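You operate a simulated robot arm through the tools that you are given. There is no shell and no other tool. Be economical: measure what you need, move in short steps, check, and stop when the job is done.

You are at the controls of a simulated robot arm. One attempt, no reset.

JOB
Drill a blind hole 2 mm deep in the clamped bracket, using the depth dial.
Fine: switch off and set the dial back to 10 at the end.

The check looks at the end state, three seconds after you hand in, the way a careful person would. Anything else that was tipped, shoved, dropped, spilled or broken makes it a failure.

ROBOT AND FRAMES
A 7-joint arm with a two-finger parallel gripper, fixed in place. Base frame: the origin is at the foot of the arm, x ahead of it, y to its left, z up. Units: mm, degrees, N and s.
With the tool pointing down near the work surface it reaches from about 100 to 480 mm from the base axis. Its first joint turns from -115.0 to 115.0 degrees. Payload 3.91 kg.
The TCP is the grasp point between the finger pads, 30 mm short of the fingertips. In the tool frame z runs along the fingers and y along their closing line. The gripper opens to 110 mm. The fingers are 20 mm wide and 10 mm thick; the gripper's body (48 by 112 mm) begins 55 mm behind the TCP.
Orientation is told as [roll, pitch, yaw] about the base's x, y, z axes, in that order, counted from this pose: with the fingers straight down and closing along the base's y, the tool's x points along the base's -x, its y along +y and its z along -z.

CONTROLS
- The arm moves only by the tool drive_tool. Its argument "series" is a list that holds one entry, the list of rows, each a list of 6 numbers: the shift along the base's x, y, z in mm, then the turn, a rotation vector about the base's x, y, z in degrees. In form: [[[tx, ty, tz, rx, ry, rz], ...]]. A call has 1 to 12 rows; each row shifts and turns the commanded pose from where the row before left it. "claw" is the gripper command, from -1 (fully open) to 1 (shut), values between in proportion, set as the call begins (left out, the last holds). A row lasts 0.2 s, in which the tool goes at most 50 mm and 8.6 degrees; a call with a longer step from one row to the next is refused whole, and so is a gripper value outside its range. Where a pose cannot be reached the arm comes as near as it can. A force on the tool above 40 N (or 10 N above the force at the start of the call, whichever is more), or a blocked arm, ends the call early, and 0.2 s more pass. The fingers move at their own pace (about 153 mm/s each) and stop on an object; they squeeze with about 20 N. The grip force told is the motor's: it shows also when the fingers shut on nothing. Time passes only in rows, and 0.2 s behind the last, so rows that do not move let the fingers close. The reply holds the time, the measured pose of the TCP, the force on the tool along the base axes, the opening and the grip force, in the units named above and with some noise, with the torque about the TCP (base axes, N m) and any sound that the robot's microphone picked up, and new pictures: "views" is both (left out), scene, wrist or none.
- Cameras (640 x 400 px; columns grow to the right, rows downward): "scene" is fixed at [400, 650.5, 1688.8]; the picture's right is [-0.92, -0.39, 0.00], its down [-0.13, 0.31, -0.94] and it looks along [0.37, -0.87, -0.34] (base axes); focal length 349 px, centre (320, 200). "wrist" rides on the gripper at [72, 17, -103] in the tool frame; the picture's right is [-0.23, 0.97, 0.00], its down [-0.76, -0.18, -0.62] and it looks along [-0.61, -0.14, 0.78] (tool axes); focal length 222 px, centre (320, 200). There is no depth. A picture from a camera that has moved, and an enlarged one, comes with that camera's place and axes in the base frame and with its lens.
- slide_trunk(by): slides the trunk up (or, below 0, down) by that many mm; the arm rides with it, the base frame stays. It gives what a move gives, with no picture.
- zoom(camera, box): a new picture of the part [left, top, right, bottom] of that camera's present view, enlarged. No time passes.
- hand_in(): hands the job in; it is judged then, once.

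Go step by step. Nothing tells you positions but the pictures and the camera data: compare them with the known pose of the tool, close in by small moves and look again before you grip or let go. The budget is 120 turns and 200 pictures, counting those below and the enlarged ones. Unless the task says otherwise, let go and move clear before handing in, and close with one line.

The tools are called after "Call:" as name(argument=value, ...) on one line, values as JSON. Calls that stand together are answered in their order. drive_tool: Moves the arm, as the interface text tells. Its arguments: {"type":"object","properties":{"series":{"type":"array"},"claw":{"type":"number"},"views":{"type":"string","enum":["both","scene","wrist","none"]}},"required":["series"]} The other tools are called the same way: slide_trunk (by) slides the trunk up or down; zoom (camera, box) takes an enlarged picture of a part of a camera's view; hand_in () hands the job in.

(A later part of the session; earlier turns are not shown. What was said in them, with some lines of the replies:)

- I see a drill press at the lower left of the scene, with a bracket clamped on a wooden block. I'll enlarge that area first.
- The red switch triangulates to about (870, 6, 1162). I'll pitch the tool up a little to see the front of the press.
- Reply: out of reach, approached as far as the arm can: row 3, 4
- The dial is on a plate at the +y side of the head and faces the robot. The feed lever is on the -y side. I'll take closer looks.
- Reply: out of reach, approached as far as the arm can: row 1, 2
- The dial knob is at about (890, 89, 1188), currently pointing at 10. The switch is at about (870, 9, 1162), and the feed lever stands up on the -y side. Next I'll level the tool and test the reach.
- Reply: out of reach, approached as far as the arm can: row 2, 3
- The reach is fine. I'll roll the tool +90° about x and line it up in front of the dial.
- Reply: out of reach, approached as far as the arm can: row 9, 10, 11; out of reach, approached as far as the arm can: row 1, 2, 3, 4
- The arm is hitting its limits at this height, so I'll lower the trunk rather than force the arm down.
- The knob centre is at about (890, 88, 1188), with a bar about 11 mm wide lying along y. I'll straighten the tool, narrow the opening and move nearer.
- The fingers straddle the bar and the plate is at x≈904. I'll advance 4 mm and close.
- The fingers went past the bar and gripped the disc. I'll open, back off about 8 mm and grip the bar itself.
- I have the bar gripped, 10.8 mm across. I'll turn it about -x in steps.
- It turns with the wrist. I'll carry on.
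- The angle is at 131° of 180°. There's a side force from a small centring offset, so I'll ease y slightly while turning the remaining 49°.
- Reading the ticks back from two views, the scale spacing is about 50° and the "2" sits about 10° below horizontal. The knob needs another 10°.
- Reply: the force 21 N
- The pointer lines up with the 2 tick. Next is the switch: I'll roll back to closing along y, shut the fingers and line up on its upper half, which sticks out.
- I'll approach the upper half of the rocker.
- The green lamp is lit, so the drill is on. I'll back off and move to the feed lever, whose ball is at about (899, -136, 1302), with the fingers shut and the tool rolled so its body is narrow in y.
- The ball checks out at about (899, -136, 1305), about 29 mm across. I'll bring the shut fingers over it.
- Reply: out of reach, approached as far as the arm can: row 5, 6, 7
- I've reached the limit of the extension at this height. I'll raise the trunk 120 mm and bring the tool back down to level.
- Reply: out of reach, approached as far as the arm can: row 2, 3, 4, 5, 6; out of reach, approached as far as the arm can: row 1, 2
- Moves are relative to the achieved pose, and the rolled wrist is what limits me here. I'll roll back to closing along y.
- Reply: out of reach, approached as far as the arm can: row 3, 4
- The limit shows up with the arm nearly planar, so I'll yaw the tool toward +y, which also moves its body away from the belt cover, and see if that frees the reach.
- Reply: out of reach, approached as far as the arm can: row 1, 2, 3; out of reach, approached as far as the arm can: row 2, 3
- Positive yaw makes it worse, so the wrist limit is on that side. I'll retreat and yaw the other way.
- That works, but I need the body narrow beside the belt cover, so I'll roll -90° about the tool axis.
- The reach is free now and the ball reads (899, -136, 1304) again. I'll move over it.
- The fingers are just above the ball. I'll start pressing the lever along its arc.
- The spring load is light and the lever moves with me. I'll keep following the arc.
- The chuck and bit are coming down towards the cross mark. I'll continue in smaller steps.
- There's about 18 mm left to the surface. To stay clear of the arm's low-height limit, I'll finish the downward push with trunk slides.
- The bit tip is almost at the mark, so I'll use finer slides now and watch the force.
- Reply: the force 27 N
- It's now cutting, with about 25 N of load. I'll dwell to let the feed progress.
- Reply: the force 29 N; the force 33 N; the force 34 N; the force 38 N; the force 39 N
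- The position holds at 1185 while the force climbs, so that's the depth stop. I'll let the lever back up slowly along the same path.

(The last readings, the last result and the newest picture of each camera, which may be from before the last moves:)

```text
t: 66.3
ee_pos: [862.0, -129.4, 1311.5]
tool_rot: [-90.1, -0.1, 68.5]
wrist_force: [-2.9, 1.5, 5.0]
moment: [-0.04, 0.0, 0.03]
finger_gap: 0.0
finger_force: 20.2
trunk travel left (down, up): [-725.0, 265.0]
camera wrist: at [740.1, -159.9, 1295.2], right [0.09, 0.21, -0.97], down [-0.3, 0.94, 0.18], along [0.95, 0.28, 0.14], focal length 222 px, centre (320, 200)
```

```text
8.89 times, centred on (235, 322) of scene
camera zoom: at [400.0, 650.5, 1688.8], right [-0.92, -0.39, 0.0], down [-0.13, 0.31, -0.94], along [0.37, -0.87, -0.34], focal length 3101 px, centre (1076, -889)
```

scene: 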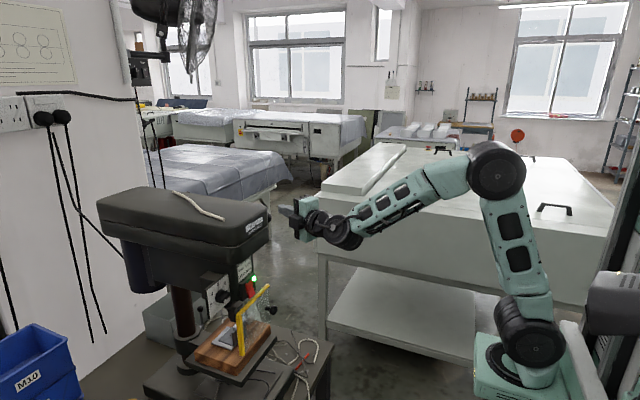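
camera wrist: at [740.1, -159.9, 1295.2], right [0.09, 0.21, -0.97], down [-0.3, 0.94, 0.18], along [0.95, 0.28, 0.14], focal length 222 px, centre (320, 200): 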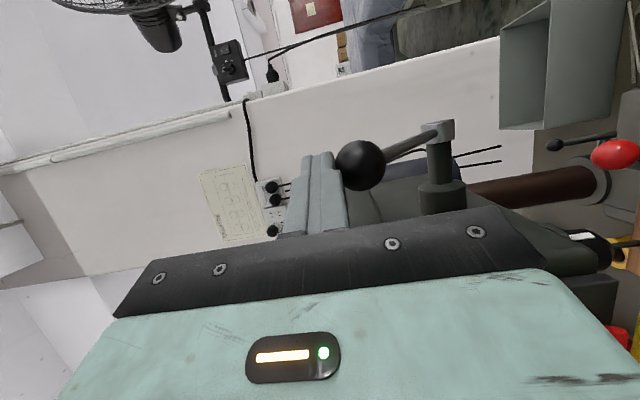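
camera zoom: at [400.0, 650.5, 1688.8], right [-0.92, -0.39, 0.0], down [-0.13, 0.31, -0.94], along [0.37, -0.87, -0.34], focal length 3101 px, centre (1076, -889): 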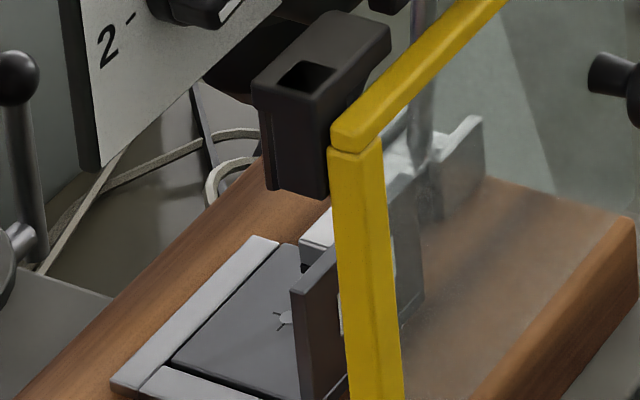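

The hole is visible at the mark and the lever followed back up. I'll finish the return and retreat.

Call:
drive_tool(series=[[[4.6, 0, 4.9, 0, 0, 0], [4.5, 0, 5, 0, 0, 0], [4.3, 0, 3.7, 0, 0, 0], [4, 0, 5, 0, 0, 0], [0, 0, 9, 0, 0, 0], [-10, 0, 8, 0, 0, 0], [-30, 0, 0, 0, 0, 0], [-30, 0, 0, 0, 0, 0], [-40, 0, 0, 0, 0, 0], [-30, 0, 0, 0, 0, 0]]], views="wrist")

```text
t: 68.5
ee_pos: [738.5, -130.1, 1349.0]
tool_rot: [-90.0, 0.0, 68.4]
wrist_force: [0.6, -0.1, -0.7]
moment: [0.0, -0.02, -0.03]
finger_gap: 0.2
finger_force: 19.9
trunk travel left (down, up): [-725.0, 265.0]
camera wrist: at [617.0, -159.8, 1331.3], right [0.08, 0.21, -0.97], down [-0.3, 0.94, 0.18], along [0.95, 0.28, 0.14], focal length 222 px, centre (320, 200)
```

wrist: 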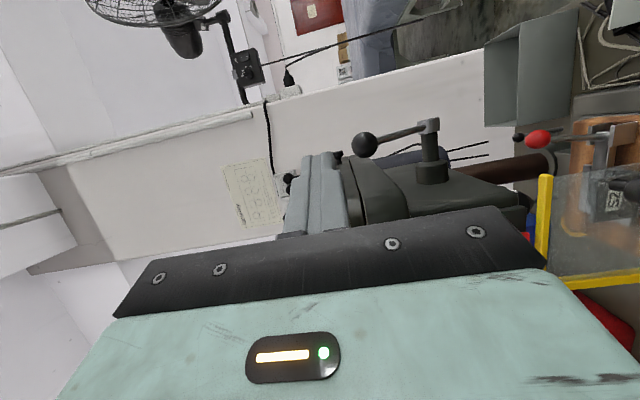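

Next is the switch-off. I'll lower the trunk, straighten the tool and line up on the rocker's lower half.

Call:
slide_trunk(by=-180)

Call:
drive_tool(series=[[[0, 20, 0, 0, 0, 3.1], [0, 20, 0, 0, 0, 3.1], [0, 20, -2, 0, 0, 3.1], [0, 20, -2, 0, 0, 3.1], [0, 20, -2, 0, 0, 3.1], [0, 20, -2, 0, 0, 3.1], [0, 17, -3, 0, 0, 3]]], views="both")

Call:
zoom(camera="scene", box=[225, 255, 305, 315])

```text
t: 70.5
ee_pos: [739.3, -128.6, 1168.9]
tool_rot: [-90.0, -0.2, 68.4]
wrist_force: [0.5, -0.4, 0.5]
moment: [-0.01, 0.03, 0.01]
finger_gap: 0.1
finger_force: 19.8
trunk travel left (down, up): [-545.0, 445.0]
```

```text
t: 72.1
ee_pos: [738.5, 8.6, 1158.5]
tool_rot: [-90.1, -0.1, 90.1]
wrist_force: [-0.8, -0.1, 0.2]
moment: [0.0, -0.01, 0.03]
finger_gap: 0.0
finger_force: 19.9
trunk travel left (down, up): [-545.0, 445.0]
camera wrist: at [636.1, -64.5, 1141.3], right [0.0, 0.23, -0.97], down [-0.62, 0.76, 0.18], along [0.78, 0.61, 0.14], focal length 222 px, centre (320, 200)
```

scene: 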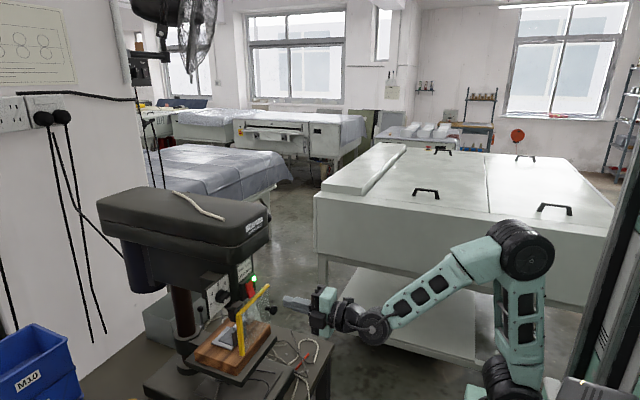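
wrist: 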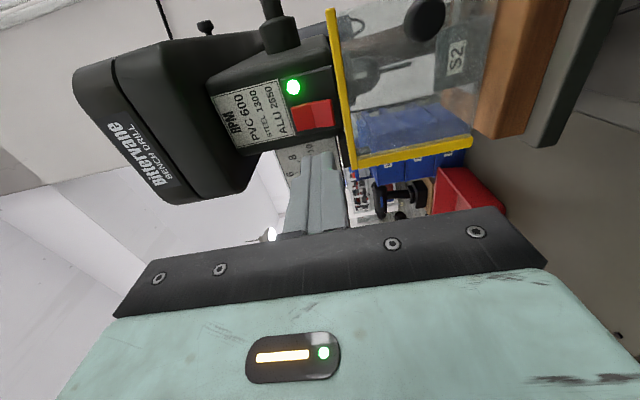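

```text
6.67 times, centred on (265, 285) of scene
camera zoom: at [400.0, 650.5, 1688.8], right [-0.92, -0.39, 0.0], down [-0.13, 0.31, -0.94], along [0.37, -0.87, -0.34], focal length 2326 px, centre (687, -367)
```

zoom: 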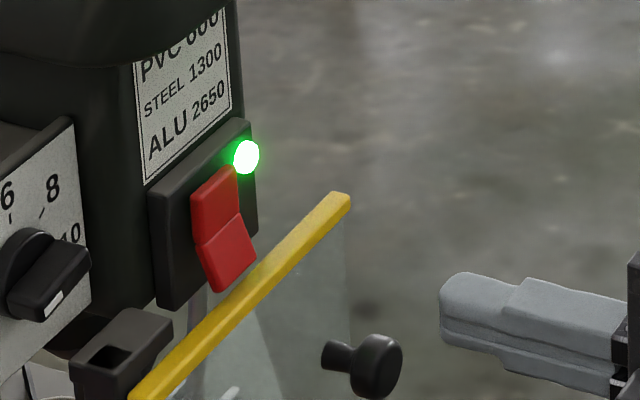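

Call:
drive_tool(series=[[[20, 0, 0, 0, 0, 0], [20, 0, 0, 0, 0, 0], [20, 0, -1, 0, 0, 0], [14, 0, -1, 0, 0, 0]]], views="wrist")

Call:
zoom(camera="scene", box=[225, 260, 285, 310])

Call:
zoom(camera="wrist", box=[240, 60, 420, 220])

```text
t: 73.1
ee_pos: [812.2, 7.9, 1154.1]
tool_rot: [-90.0, 0.0, 90.1]
wrist_force: [-0.3, -0.4, 0.3]
moment: [0.01, -0.01, 0.0]
finger_gap: 0.0
finger_force: 20.7
trunk travel left (down, up): [-545.0, 445.0]
camera wrist: at [710.5, -65.6, 1138.0], right [0.0, 0.23, -0.97], down [-0.62, 0.76, 0.18], along [0.78, 0.61, 0.14], focal length 222 px, centre (320, 200)
```

wrist: 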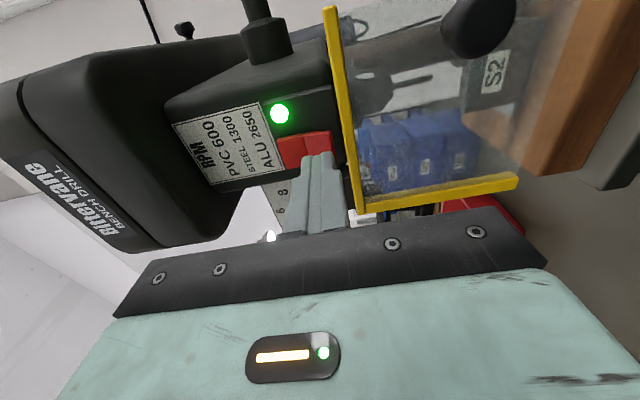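

```text
8.00 times, centred on (255, 285) of scene
camera zoom: at [400.0, 650.5, 1688.8], right [-0.92, -0.39, 0.0], down [-0.13, 0.31, -0.94], along [0.37, -0.87, -0.34], focal length 2791 px, centre (840, -480)
```

zoom: 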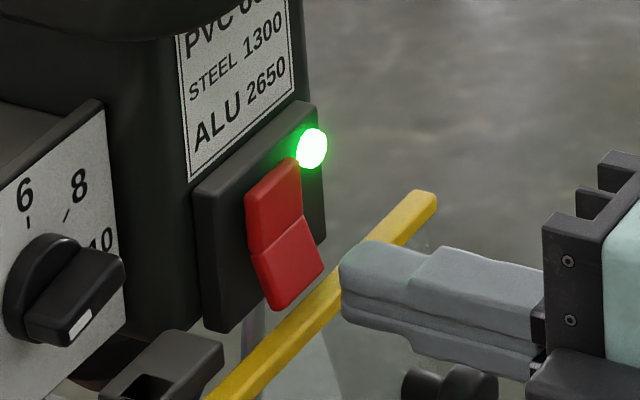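

```text
2.50 times, centred on (330, 140) of wrist
camera zoom: at [710.5, -65.6, 1138.0], right [0.0, 0.23, -0.97], down [-0.62, 0.76, 0.18], along [0.78, 0.61, 0.14], focal length 555 px, centre (295, 350)
```

zoom: 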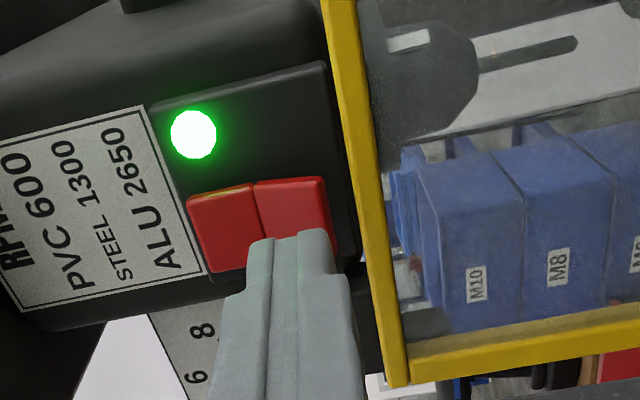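

Call:
drive_tool(series=[[[4, 0, 1, 0, 0, 0], [4, 0, 0, 0, 0, 0], [3, 0, 0, 0, 0, 0], [3, 0, 0, 0, 0, 0], [3, 0, 0, 0, 0, 0]]], views="none")

Call:
zoom(camera="scene", box=[225, 260, 285, 310])

```text
t: 74.3
ee_pos: [828.6, 6.6, 1156.0]
tool_rot: [-90.0, -0.1, 90.0]
wrist_force: [0.7, -0.2, 1.3]
moment: [-0.01, 0.0, -0.01]
finger_gap: 0.0
finger_force: 20.2
trunk travel left (down, up): [-545.0, 445.0]
```

```text
8.00 times, centred on (255, 285) of scene
camera zoom: at [400.0, 650.5, 1688.8], right [-0.92, -0.39, 0.0], down [-0.13, 0.31, -0.94], along [0.37, -0.87, -0.34], focal length 2791 px, centre (840, -480)
```

zoom: 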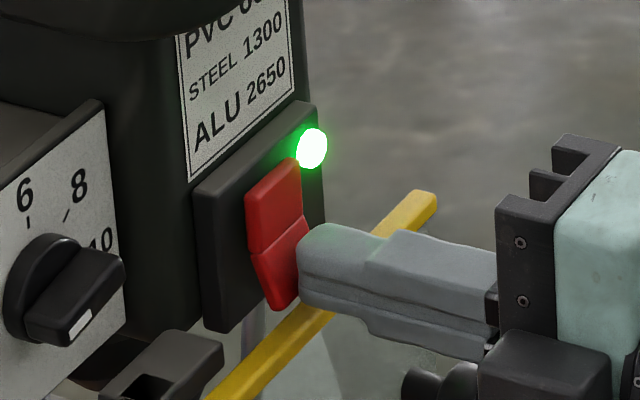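

Call:
drive_tool(series=[[[2, 0, -0.5, 0, 0, 0], [2, 0, 0, 0, 0, 0], [2, 0, 0, 0, 0, 0]]], views="none")

Call:
zoom(camera="scene", box=[225, 260, 285, 310])

```text
t: 75.1
ee_pos: [834.0, 9.2, 1155.9]
tool_rot: [-90.1, -0.2, 90.2]
wrist_force: [-0.5, -0.3, 0.2]
moment: [0.02, -0.01, -0.03]
finger_gap: 0.2
finger_force: 19.8
trunk travel left (down, up): [-545.0, 445.0]
```

```text
8.00 times, centred on (255, 285) of scene
camera zoom: at [400.0, 650.5, 1688.8], right [-0.92, -0.39, 0.0], down [-0.13, 0.31, -0.94], along [0.37, -0.87, -0.34], focal length 2791 px, centre (840, -480)
```

zoom: 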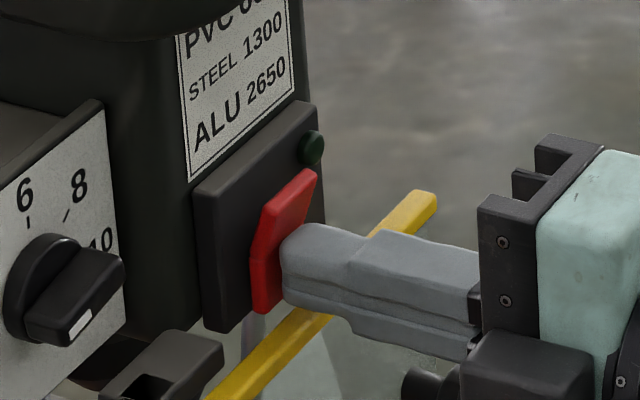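

The lamp is dark, so the drill is off. I'll back off and line up with the dial knob at the -10° tilt it was left in.

Call:
drive_tool(series=[[[-25, 0, 0, 0, 0, 0], [-25, 0, 0, 0, 0, 0], [0, 16, 6.5, -2, 0, 0], [0, 16, 6.5, -2, 0, 0], [0, 16, 6.5, -2, 0, 0], [0, 16, 6.5, -2, 0, 0], [0, 14, 5, -2, 0, 0]]], views="none", claw=0.27)

Call:
drive_tool(series=[[[15, 0, 0, 0, 0, 0], [15, 0, 0, 0, 0, 0], [15, 0, 0, 0, 0, 0]]], views="wrist")

Call:
zoom(camera="wrist", box=[240, 80, 420, 230])

```text
t: 76.7
ee_pos: [786.3, 85.1, 1186.2]
tool_rot: [-90.0, 9.8, 90.0]
wrist_force: [0.3, 0.1, 0.5]
moment: [-0.01, -0.01, 0.03]
finger_gap: 40.6
finger_force: 0.1
trunk travel left (down, up): [-545.0, 445.0]
```

```text
t: 77.5
ee_pos: [829.8, 85.1, 1188.5]
tool_rot: [-90.0, 9.9, 90.1]
wrist_force: [-1.3, -0.4, -0.4]
moment: [0.02, 0.0, -0.01]
finger_gap: 40.0
finger_force: 0.1
trunk travel left (down, up): [-545.0, 445.0]
camera wrist: at [728.4, 10.0, 1184.1], right [0.0, 0.06, -1.0], down [-0.62, 0.78, 0.04], along [0.78, 0.62, 0.03], focal length 222 px, centre (320, 200)
```

wrist: 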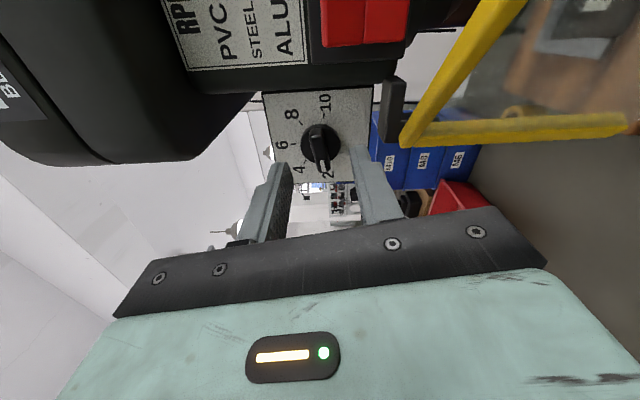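

```text
2.67 times, centred on (330, 155) of wrist
camera zoom: at [728.4, 10.0, 1184.1], right [0.0, 0.06, -1.0], down [-0.62, 0.78, 0.04], along [0.78, 0.62, 0.03], focal length 592 px, centre (293, 320)
```

zoom: 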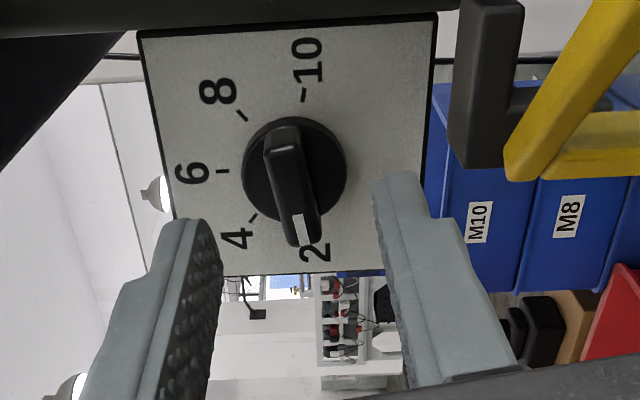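

Call:
drive_tool(series=[[[10, 1, -0.5, 0, 0, 0], [10, 0.8, -0.5, 0, 0, 0], [8, 0, 0, 0, 0, 0]]], views="none")

Call:
drive_tool(series=[[[0, 0, 0, 0, 0, 0], [0, 0, 0, 0, 0, 0]]], views="wrist", claw=1)

```text
t: 78.3
ee_pos: [858.5, 88.5, 1187.3]
tool_rot: [-90.0, 10.0, 90.1]
wrist_force: [-0.1, 0.9, 0.8]
moment: [0.0, -0.01, -0.02]
finger_gap: 40.2
finger_force: 0.0
trunk travel left (down, up): [-545.0, 445.0]
```

```text
t: 78.9
ee_pos: [859.5, 87.9, 1188.4]
tool_rot: [-90.2, 9.9, 90.0]
wrist_force: [10.8, 3.0, 13.6]
moment: [-0.01, -0.1, 0.52]
finger_gap: 10.5
finger_force: 45.0
trunk travel left (down, up): [-545.0, 445.0]
camera wrist: at [756.1, 12.8, 1183.4], right [0.0, 0.06, -1.0], down [-0.62, 0.78, 0.04], along [0.78, 0.62, 0.04], focal length 222 px, centre (320, 200)
```

wrist: 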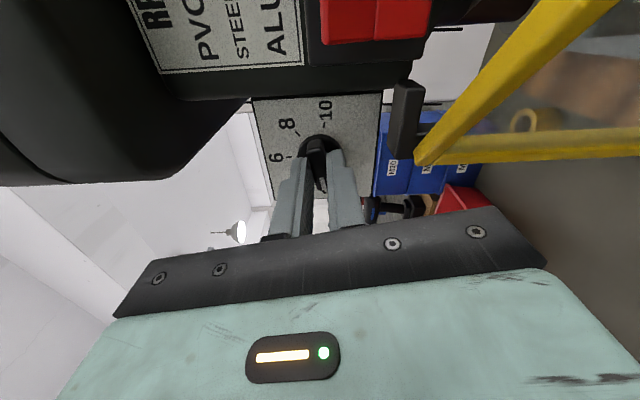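

I have the bar. I'll turn it back, +100° first.

Call:
drive_tool(series=[[[0, 0, 0, 8.33, 0, 0], [0, 0, 0, 8.33, 0, 0], [0, 0, 0, 8.33, 0, 0], [0, 0, 0, 8.33, 0, 0], [0, 0, 0, 8.33, 0, 0], [0, 0, 0, 8.33, 0, 0]]], views="none")

Call:
drive_tool(series=[[[0, 0, 0, 8.33, 0, 0], [0, 0, 0, 8.33, 0, 0], [0, 0, 0, 8.33, 0, 0], [0, 0, 0, 8.33, 0, 0], [0, 0, 0, 8.33, 0, 0], [0, 0, 0, 8.33, 0, 0]]], views="none")

```text
t: 80.3
ee_pos: [858.4, 86.8, 1187.5]
tool_rot: [-90.3, -40.2, 90.3]
wrist_force: [12.5, 9.0, 26.4]
moment: [-0.01, -0.01, -0.32]
finger_gap: 11.1
finger_force: 44.7
trunk travel left (down, up): [-545.0, 445.0]
```

```text
t: 81.7
ee_pos: [859.2, 87.7, 1188.4]
tool_rot: [146.5, -89.7, -146.2]
wrist_force: [6.9, 6.3, 23.5]
moment: [0.02, -1.67, 0.14]
finger_gap: 11.0
finger_force: 45.3
trunk travel left (down, up): [-545.0, 445.0]
```

Call:
drive_tool(series=[[[0, 0, 1, 8.33, 0, 0], [0, 0, 1, 8.33, 0, 0], [0, 0, 0.5, 8.33, 0, 0], [0, 0, 0, 8.33, 0, 0], [0, 0, 0, 8.33, 0, 0], [0, 0, 0, 8.33, 0, 0]]], views="none")

Call:
drive_tool(series=[[[0, 0, 0, 8.33, 0, 0], [0, 0, 0, 8.33, 0, 0], [0, 0, 0, 8.33, 0, 0], [0, 0, 0, 8.33, 0, 0], [0, 0, 0, 6.7, 0, 0]]], views="both")

Call:
zoom(camera="wrist", box=[240, 80, 420, 230])

```text
t: 83.1
ee_pos: [858.3, 87.6, 1188.4]
tool_rot: [89.9, -39.8, -89.9]
wrist_force: [1.2, 2.9, 9.1]
moment: [-0.03, 0.56, 1.01]
finger_gap: 10.6
finger_force: 45.6
trunk travel left (down, up): [-545.0, 445.0]
```

```text
t: 84.3
ee_pos: [858.9, 87.4, 1189.2]
tool_rot: [90.1, 0.1, -90.0]
wrist_force: [1.1, 4.6, 3.1]
moment: [0.06, -0.1, 0.03]
finger_gap: 11.0
finger_force: 44.6
trunk travel left (down, up): [-545.0, 445.0]
camera wrist: at [755.9, 158.4, 1205.2], right [0.0, -0.23, 0.97], down [-0.62, -0.76, -0.18], along [0.78, -0.61, -0.14], focal length 222 px, centre (320, 200)
```

scene: 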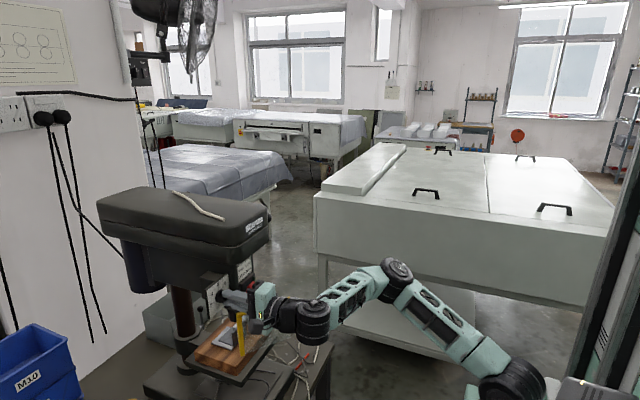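
wrist: 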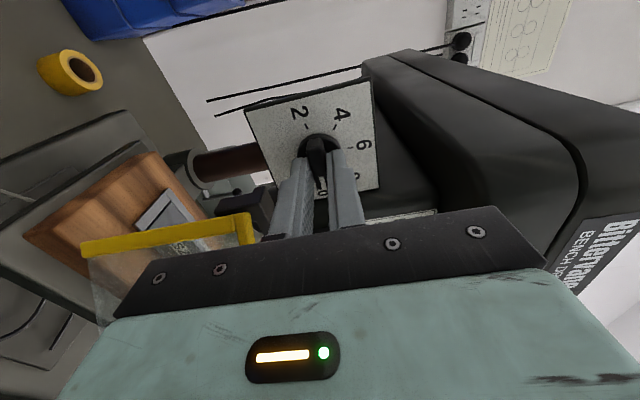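

```text
2.67 times, centred on (330, 155) of wrist
camera zoom: at [755.9, 158.4, 1205.2], right [0.0, -0.23, 0.97], down [-0.62, -0.76, -0.18], along [0.78, -0.61, -0.14], focal length 592 px, centre (293, 320)
```

zoom: 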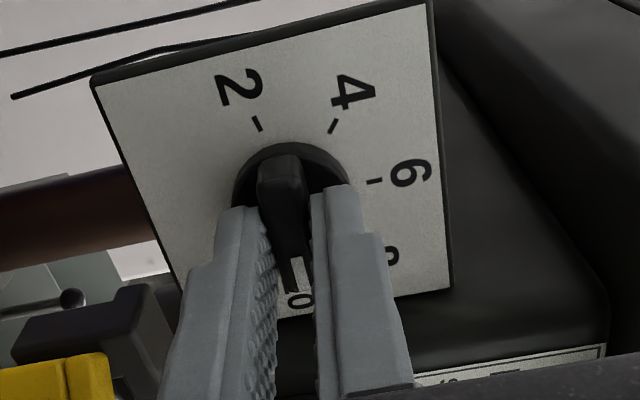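

Ten more degrees to reach 10, then I'll release, back off and check.

Call:
drive_tool(series=[[[0, 0, 0, 5, 0, 0], [0, 0, 0, 5, 0, 0], [0, 0, 0, 0, 0, 0]]], views="none")

Call:
drive_tool(series=[[[0, 0, 0, 0, 0, 0], [0, 0, 0, 0, 0, 0], [-20, 0, 0, 0, 0, 0], [-20, 0, 0, 0, 0, 0], [-20, 0, 0, 0, 0, 0]]], views="wrist", claw=0.27)

Call:
zoom(camera="wrist", box=[280, 70, 370, 180])

```text
t: 85.1
ee_pos: [858.0, 86.4, 1188.1]
tool_rot: [90.0, 10.1, -90.0]
wrist_force: [2.0, 2.7, 1.7]
moment: [-0.08, -0.26, 1.25]
finger_gap: 11.2
finger_force: 44.9
trunk travel left (down, up): [-545.0, 445.0]
```

```text
t: 86.3
ee_pos: [797.6, 88.0, 1187.4]
tool_rot: [90.1, 10.0, -90.1]
wrist_force: [0.4, 0.0, -0.7]
moment: [0.03, 0.0, -0.03]
finger_gap: 40.0
finger_force: 0.0
trunk travel left (down, up): [-545.0, 445.0]
camera wrist: at [695.0, 155.9, 1217.6], right [0.0, -0.39, 0.92], down [-0.62, -0.72, -0.31], along [0.78, -0.57, -0.25], focal length 222 px, centre (320, 200)
```

wrist: 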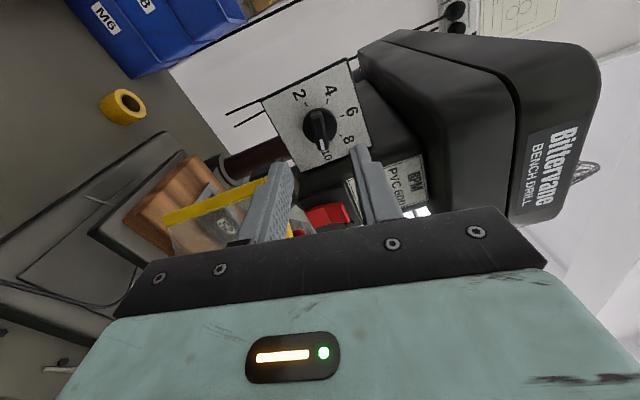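

```text
3.64 times, centred on (325, 125) of wrist
camera zoom: at [695.0, 155.9, 1217.6], right [0.0, -0.39, 0.92], down [-0.62, -0.72, -0.31], along [0.78, -0.57, -0.25], focal length 808 px, centre (302, 473)
```

zoom: 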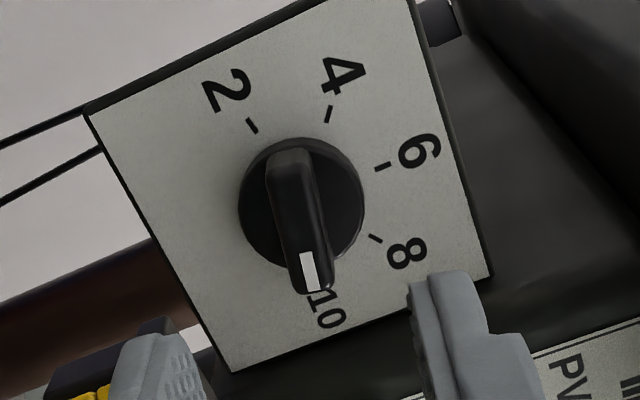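

Call:
drive_tool(series=[[[-15, -18, 0, 0, 0, 0], [-15, -18, 0, 0, 0, 0], [0, -18, 0, 0, 0, 0], [0, -16, 0, 0, 0, 0]]], views="none")

Call:
zoom(camera="wrist", box=[265, 0, 365, 65])

```text
t: 87.3
ee_pos: [768.4, 15.6, 1189.4]
tool_rot: [90.0, 10.2, -90.2]
wrist_force: [-0.1, 0.2, 0.5]
moment: [-0.01, -0.01, 0.0]
finger_gap: 40.2
finger_force: 0.1
trunk travel left (down, up): [-545.0, 445.0]
```

```text
6.15 times, centred on (315, 32) of wrist
camera zoom: at [665.3, 83.8, 1218.9], right [0.0, -0.39, 0.92], down [-0.62, -0.72, -0.31], along [0.78, -0.57, -0.25], focal length 1367 px, centre (351, 1231)
```

zoom: 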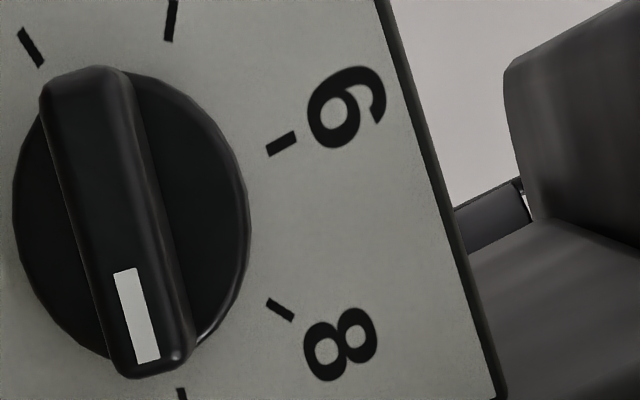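

Call:
zoom(camera="wrist", box=[255, 30, 335, 85])

Call:
zoom(camera="scene", box=[200, 255, 290, 325])

```text
7.27 times, centred on (295, 58) of wrist
camera zoom: at [665.3, 83.8, 1218.9], right [0.0, -0.39, 0.92], down [-0.62, -0.72, -0.31], along [0.78, -0.57, -0.25], focal length 1615 px, centre (502, 1236)
```

zoom: 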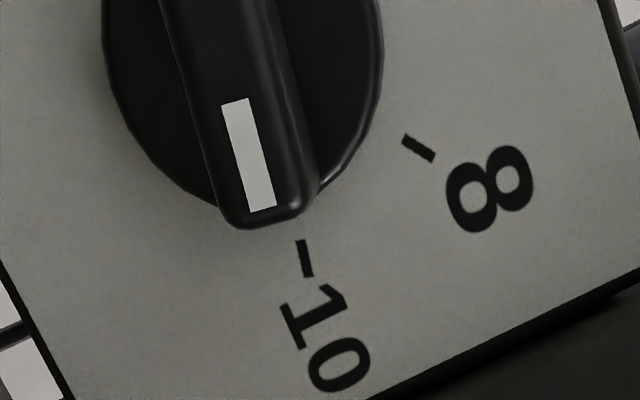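

```text
5.71 times, centred on (245, 290) of scene
camera zoom: at [400.0, 650.5, 1688.8], right [-0.92, -0.39, 0.0], down [-0.13, 0.31, -0.94], along [0.37, -0.87, -0.34], focal length 1993 px, centre (749, -314)
```

zoom: 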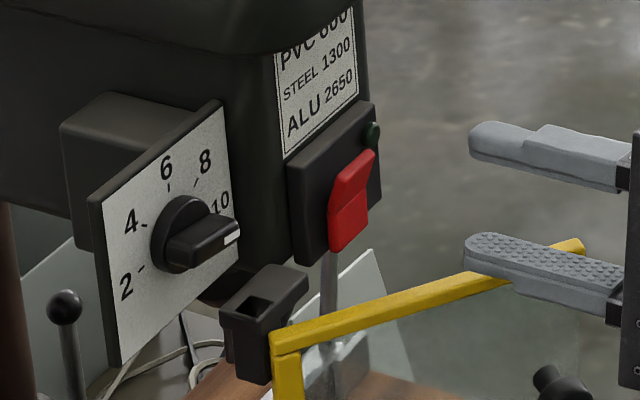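

Dial first: the pointer sits near 10 but the view is oblique, so I need a straighter look. I also see the guard has swung open about 36°; a finger must have caught it when I opened the claw at the switch. I'll close it again after checking the dial.

Call:
drive_tool(series=[[[-25, 0, 0, 0, 0, 0], [-25, 0, 0, 0, 0, 0], [-10, 0, -12, 0, 0, 0], [0, 0, -19, 0, 0, 0]]], views="both", claw=1)

Call:
zoom(camera="wrist", box=[265, 0, 365, 65])

Call:
zoom(camera="scene", box=[200, 265, 300, 345])

```text
t: 88.3
ee_pos: [707.1, 15.8, 1155.7]
tool_rot: [90.0, 9.9, -90.1]
wrist_force: [0.0, -0.4, 1.0]
moment: [0.01, 0.01, -0.01]
finger_gap: 0.0
finger_force: 19.2
trunk travel left (down, up): [-545.0, 445.0]
camera wrist: at [605.6, 84.1, 1185.1], right [0.0, -0.39, 0.92], down [-0.62, -0.72, -0.31], along [0.78, -0.57, -0.25], focal length 222 px, centre (320, 200)
```

scene: 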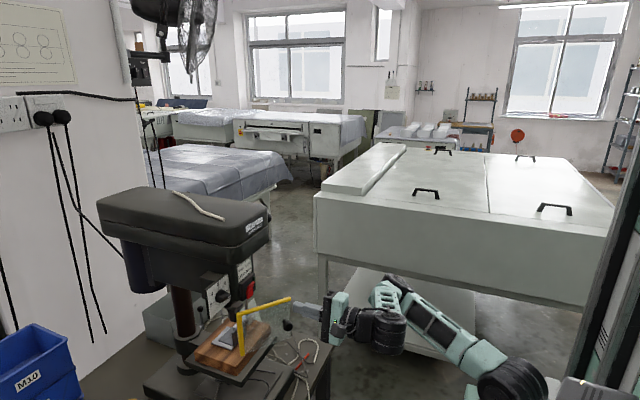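
wrist: 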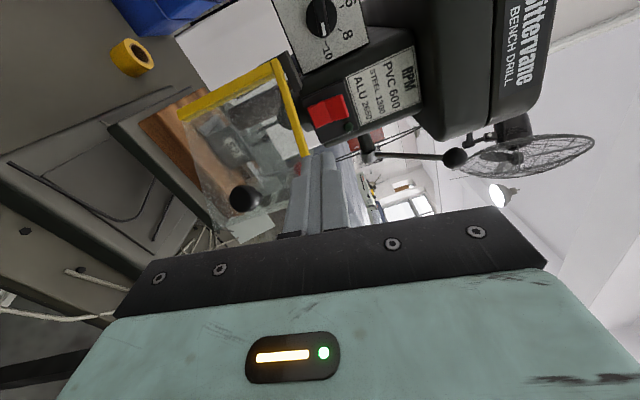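

```text
6.15 times, centred on (315, 32) of wrist
camera zoom: at [605.6, 84.1, 1185.1], right [0.0, -0.39, 0.92], down [-0.62, -0.72, -0.31], along [0.78, -0.57, -0.25], focal length 1367 px, centre (351, 1231)
```

zoom: 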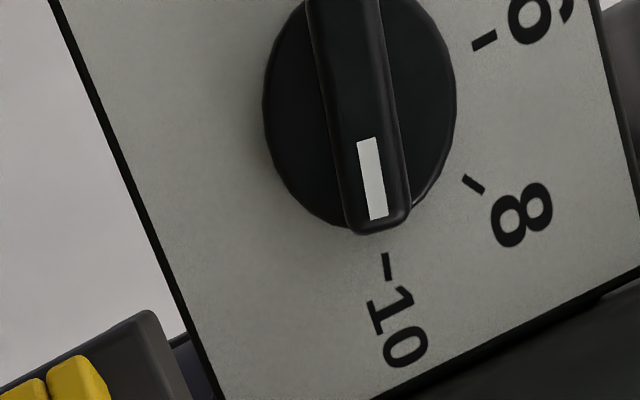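

```text
5.00 times, centred on (250, 305) of scene
camera zoom: at [400.0, 650.5, 1688.8], right [-0.92, -0.39, 0.0], down [-0.13, 0.31, -0.94], along [0.37, -0.87, -0.34], focal length 1744 px, centre (670, -325)
```

zoom: 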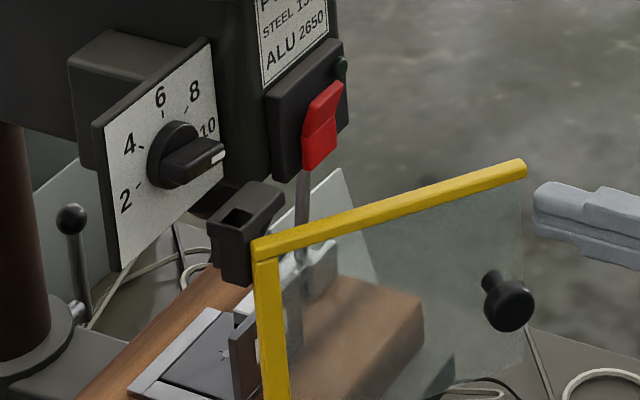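

The pointer is right on 10. Next I'll push the guard shut with the closed fingertips near its free end, at bar height.

Call:
drive_tool(series=[[[0, -16, -9, 0, 0, 0], [0, -16, -9, 0, 0, 0], [0, -16, -9, 0, 0, 0], [15, 0, 0, 0, 0, 0]]], views="both")

Call:
zoom(camera="scene", box=[200, 265, 300, 345])

```text
t: 89.3
ee_pos: [723.4, -31.7, 1129.8]
tool_rot: [90.1, 10.0, -90.1]
wrist_force: [-0.4, 0.3, 0.4]
moment: [0.0, -0.01, -0.01]
finger_gap: 0.0
finger_force: 19.7
trunk travel left (down, up): [-545.0, 445.0]
camera wrist: at [621.4, 37.2, 1159.9], right [0.0, -0.39, 0.92], down [-0.62, -0.72, -0.31], along [0.78, -0.57, -0.24], focal length 222 px, centre (320, 200)
```

scene: 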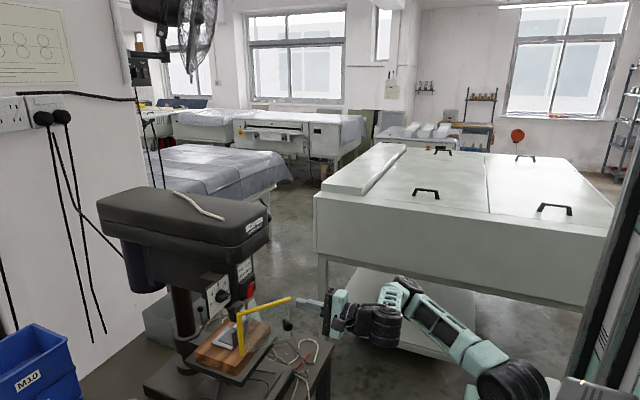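
wrist: 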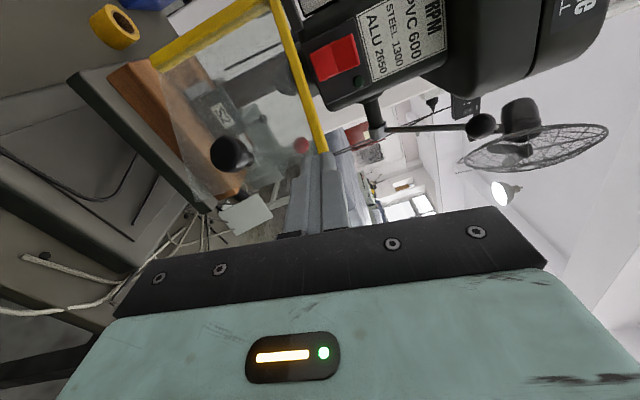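

```text
5.00 times, centred on (250, 305) of scene
camera zoom: at [400.0, 650.5, 1688.8], right [-0.92, -0.39, 0.0], down [-0.13, 0.31, -0.94], along [0.37, -0.87, -0.34], focal length 1744 px, centre (670, -325)
```

zoom: 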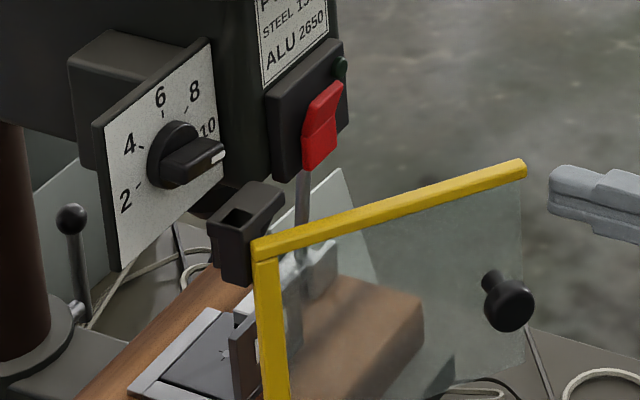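

Call:
drive_tool(series=[[[10, 7, -1, 0, 0, 0], [10, 0, 0, 0, 0, 0], [10, 0, 0, 0, 0, 0], [10, 0, 0, 0, 0, 0], [10, 0, 0, 0, 0, 0], [8, 0, 0, 0, 0, 0]]], views="wrist")

Call:
zoom(camera="scene", box=[200, 265, 300, 345])

```text
t: 90.7
ee_pos: [780.9, -23.5, 1129.5]
tool_rot: [90.0, 10.0, -90.0]
wrist_force: [-0.8, 0.2, 0.0]
moment: [-0.01, 0.03, 0.03]
finger_gap: 0.0
finger_force: 19.7
trunk travel left (down, up): [-545.0, 445.0]
camera wrist: at [678.6, 44.5, 1158.9], right [0.0, -0.39, 0.92], down [-0.62, -0.72, -0.31], along [0.78, -0.57, -0.24], focal length 222 px, centre (320, 200)
```

wrist: 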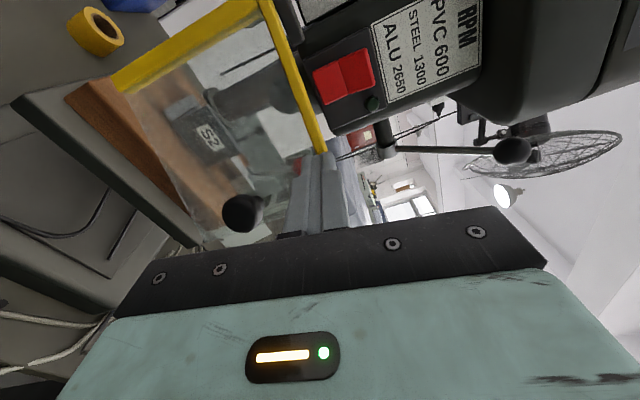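

```text
5.00 times, centred on (250, 305) of scene
camera zoom: at [400.0, 650.5, 1688.8], right [-0.92, -0.39, 0.0], down [-0.13, 0.31, -0.94], along [0.37, -0.87, -0.34], focal length 1744 px, centre (670, -325)
```

zoom: 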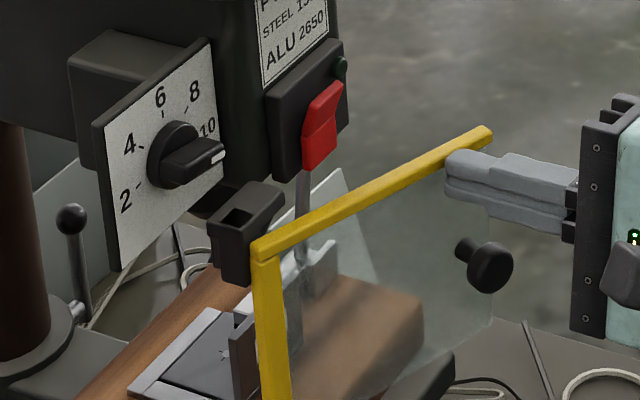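

The guard is closing. In the closed state the bar's end sits at about (410, 100) in this view, so I'll continue.

Call:
drive_tool(series=[[[8, 0, 0, 0, 0, 0], [8, 0, 0, 0, 0, 0], [8, 0, 0, 0, 0, 0], [8, 0, 0, 0, 0, 0]]], views="none")

Call:
zoom(camera="scene", box=[190, 265, 290, 345])

```text
t: 91.7
ee_pos: [812.8, -22.2, 1130.4]
tool_rot: [90.0, 10.0, -90.0]
wrist_force: [0.7, 1.0, 0.8]
moment: [0.02, 0.01, -0.01]
finger_gap: 0.0
finger_force: 20.2
trunk travel left (down, up): [-545.0, 445.0]
```

```text
5.00 times, centred on (240, 305) of scene
camera zoom: at [400.0, 650.5, 1688.8], right [-0.92, -0.39, 0.0], down [-0.13, 0.31, -0.94], along [0.37, -0.87, -0.34], focal length 1744 px, centre (720, -325)
```

zoom: 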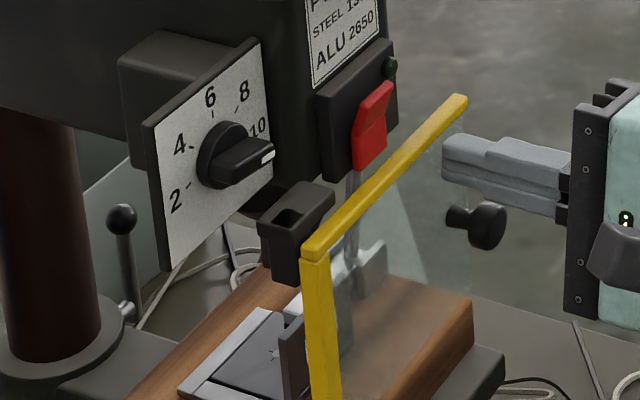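

The guard is back exactly where it started. I'll move clear and take a final look.

Call:
drive_tool(series=[[[-30, 0, 0, 0, 0, 0], [-40, 0, 0, 0, 0, 0], [-40, 0, 0, 0, 0, 0], [-40, 0, 20, 0, 0, 0]]], views="both")

Call:
zoom(camera="scene", box=[200, 265, 280, 345])

Call:
zoom(camera="scene", box=[90, 170, 350, 400])

```text
t: 92.7
ee_pos: [662.7, -26.0, 1146.6]
tool_rot: [89.9, 10.0, -90.1]
wrist_force: [-0.2, -0.2, -0.5]
moment: [0.02, -0.03, -0.01]
finger_gap: 0.2
finger_force: 19.7
trunk travel left (down, up): [-545.0, 445.0]
camera wrist: at [560.4, 43.8, 1175.9], right [0.0, -0.39, 0.92], down [-0.62, -0.72, -0.31], along [0.78, -0.57, -0.25], focal length 222 px, centre (320, 200)
```

scene: 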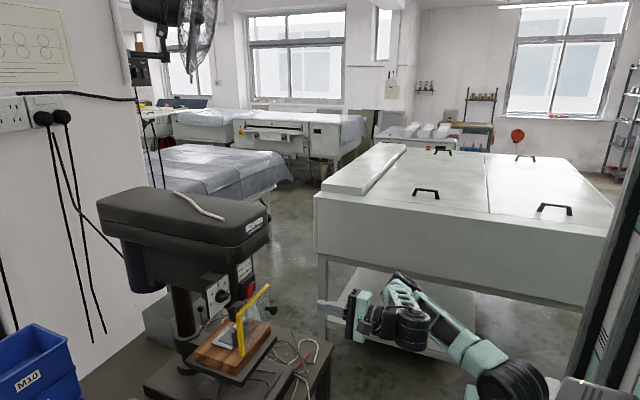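
wrist: 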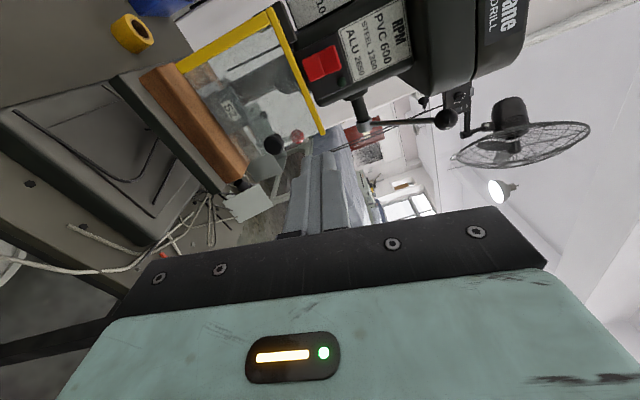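

```text
5.00 times, centred on (240, 305) of scene
camera zoom: at [400.0, 650.5, 1688.8], right [-0.92, -0.39, 0.0], down [-0.13, 0.31, -0.94], along [0.37, -0.87, -0.34], focal length 1744 px, centre (720, -325)
```

zoom: 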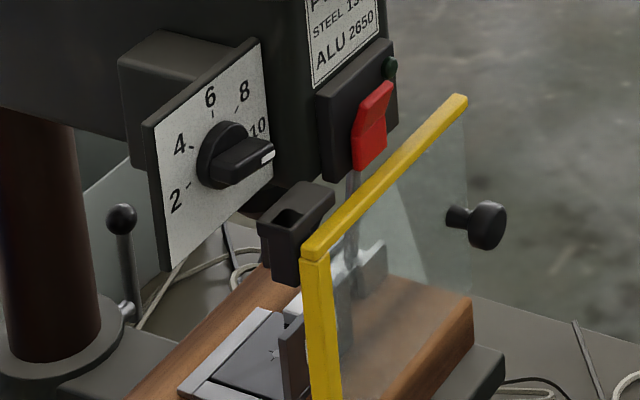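

```text
1.74 times, centred on (220, 285) of scene
camera zoom: at [400.0, 650.5, 1688.8], right [-0.92, -0.39, 0.0], down [-0.13, 0.31, -0.94], along [0.37, -0.87, -0.34], focal length 607 px, centre (494, 52)
```

zoom: 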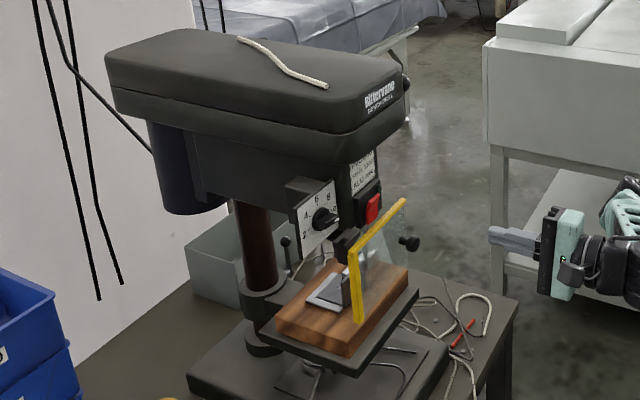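

The view matches the start apart from the new hole: the drill is off, the dial is at 10, the guard is closed, the lever is up and the arm is clear. I'm handing in.

Call:
hand_in()

```text
The job is handed in.
```

I drilled the blind hole at the bracket's cross mark down to the 2 mm depth stop, switched the drill off and set the dial back to 10; the guard, which I had accidentally pulled open, is shut again. I didn't measure the hole's depth directly.
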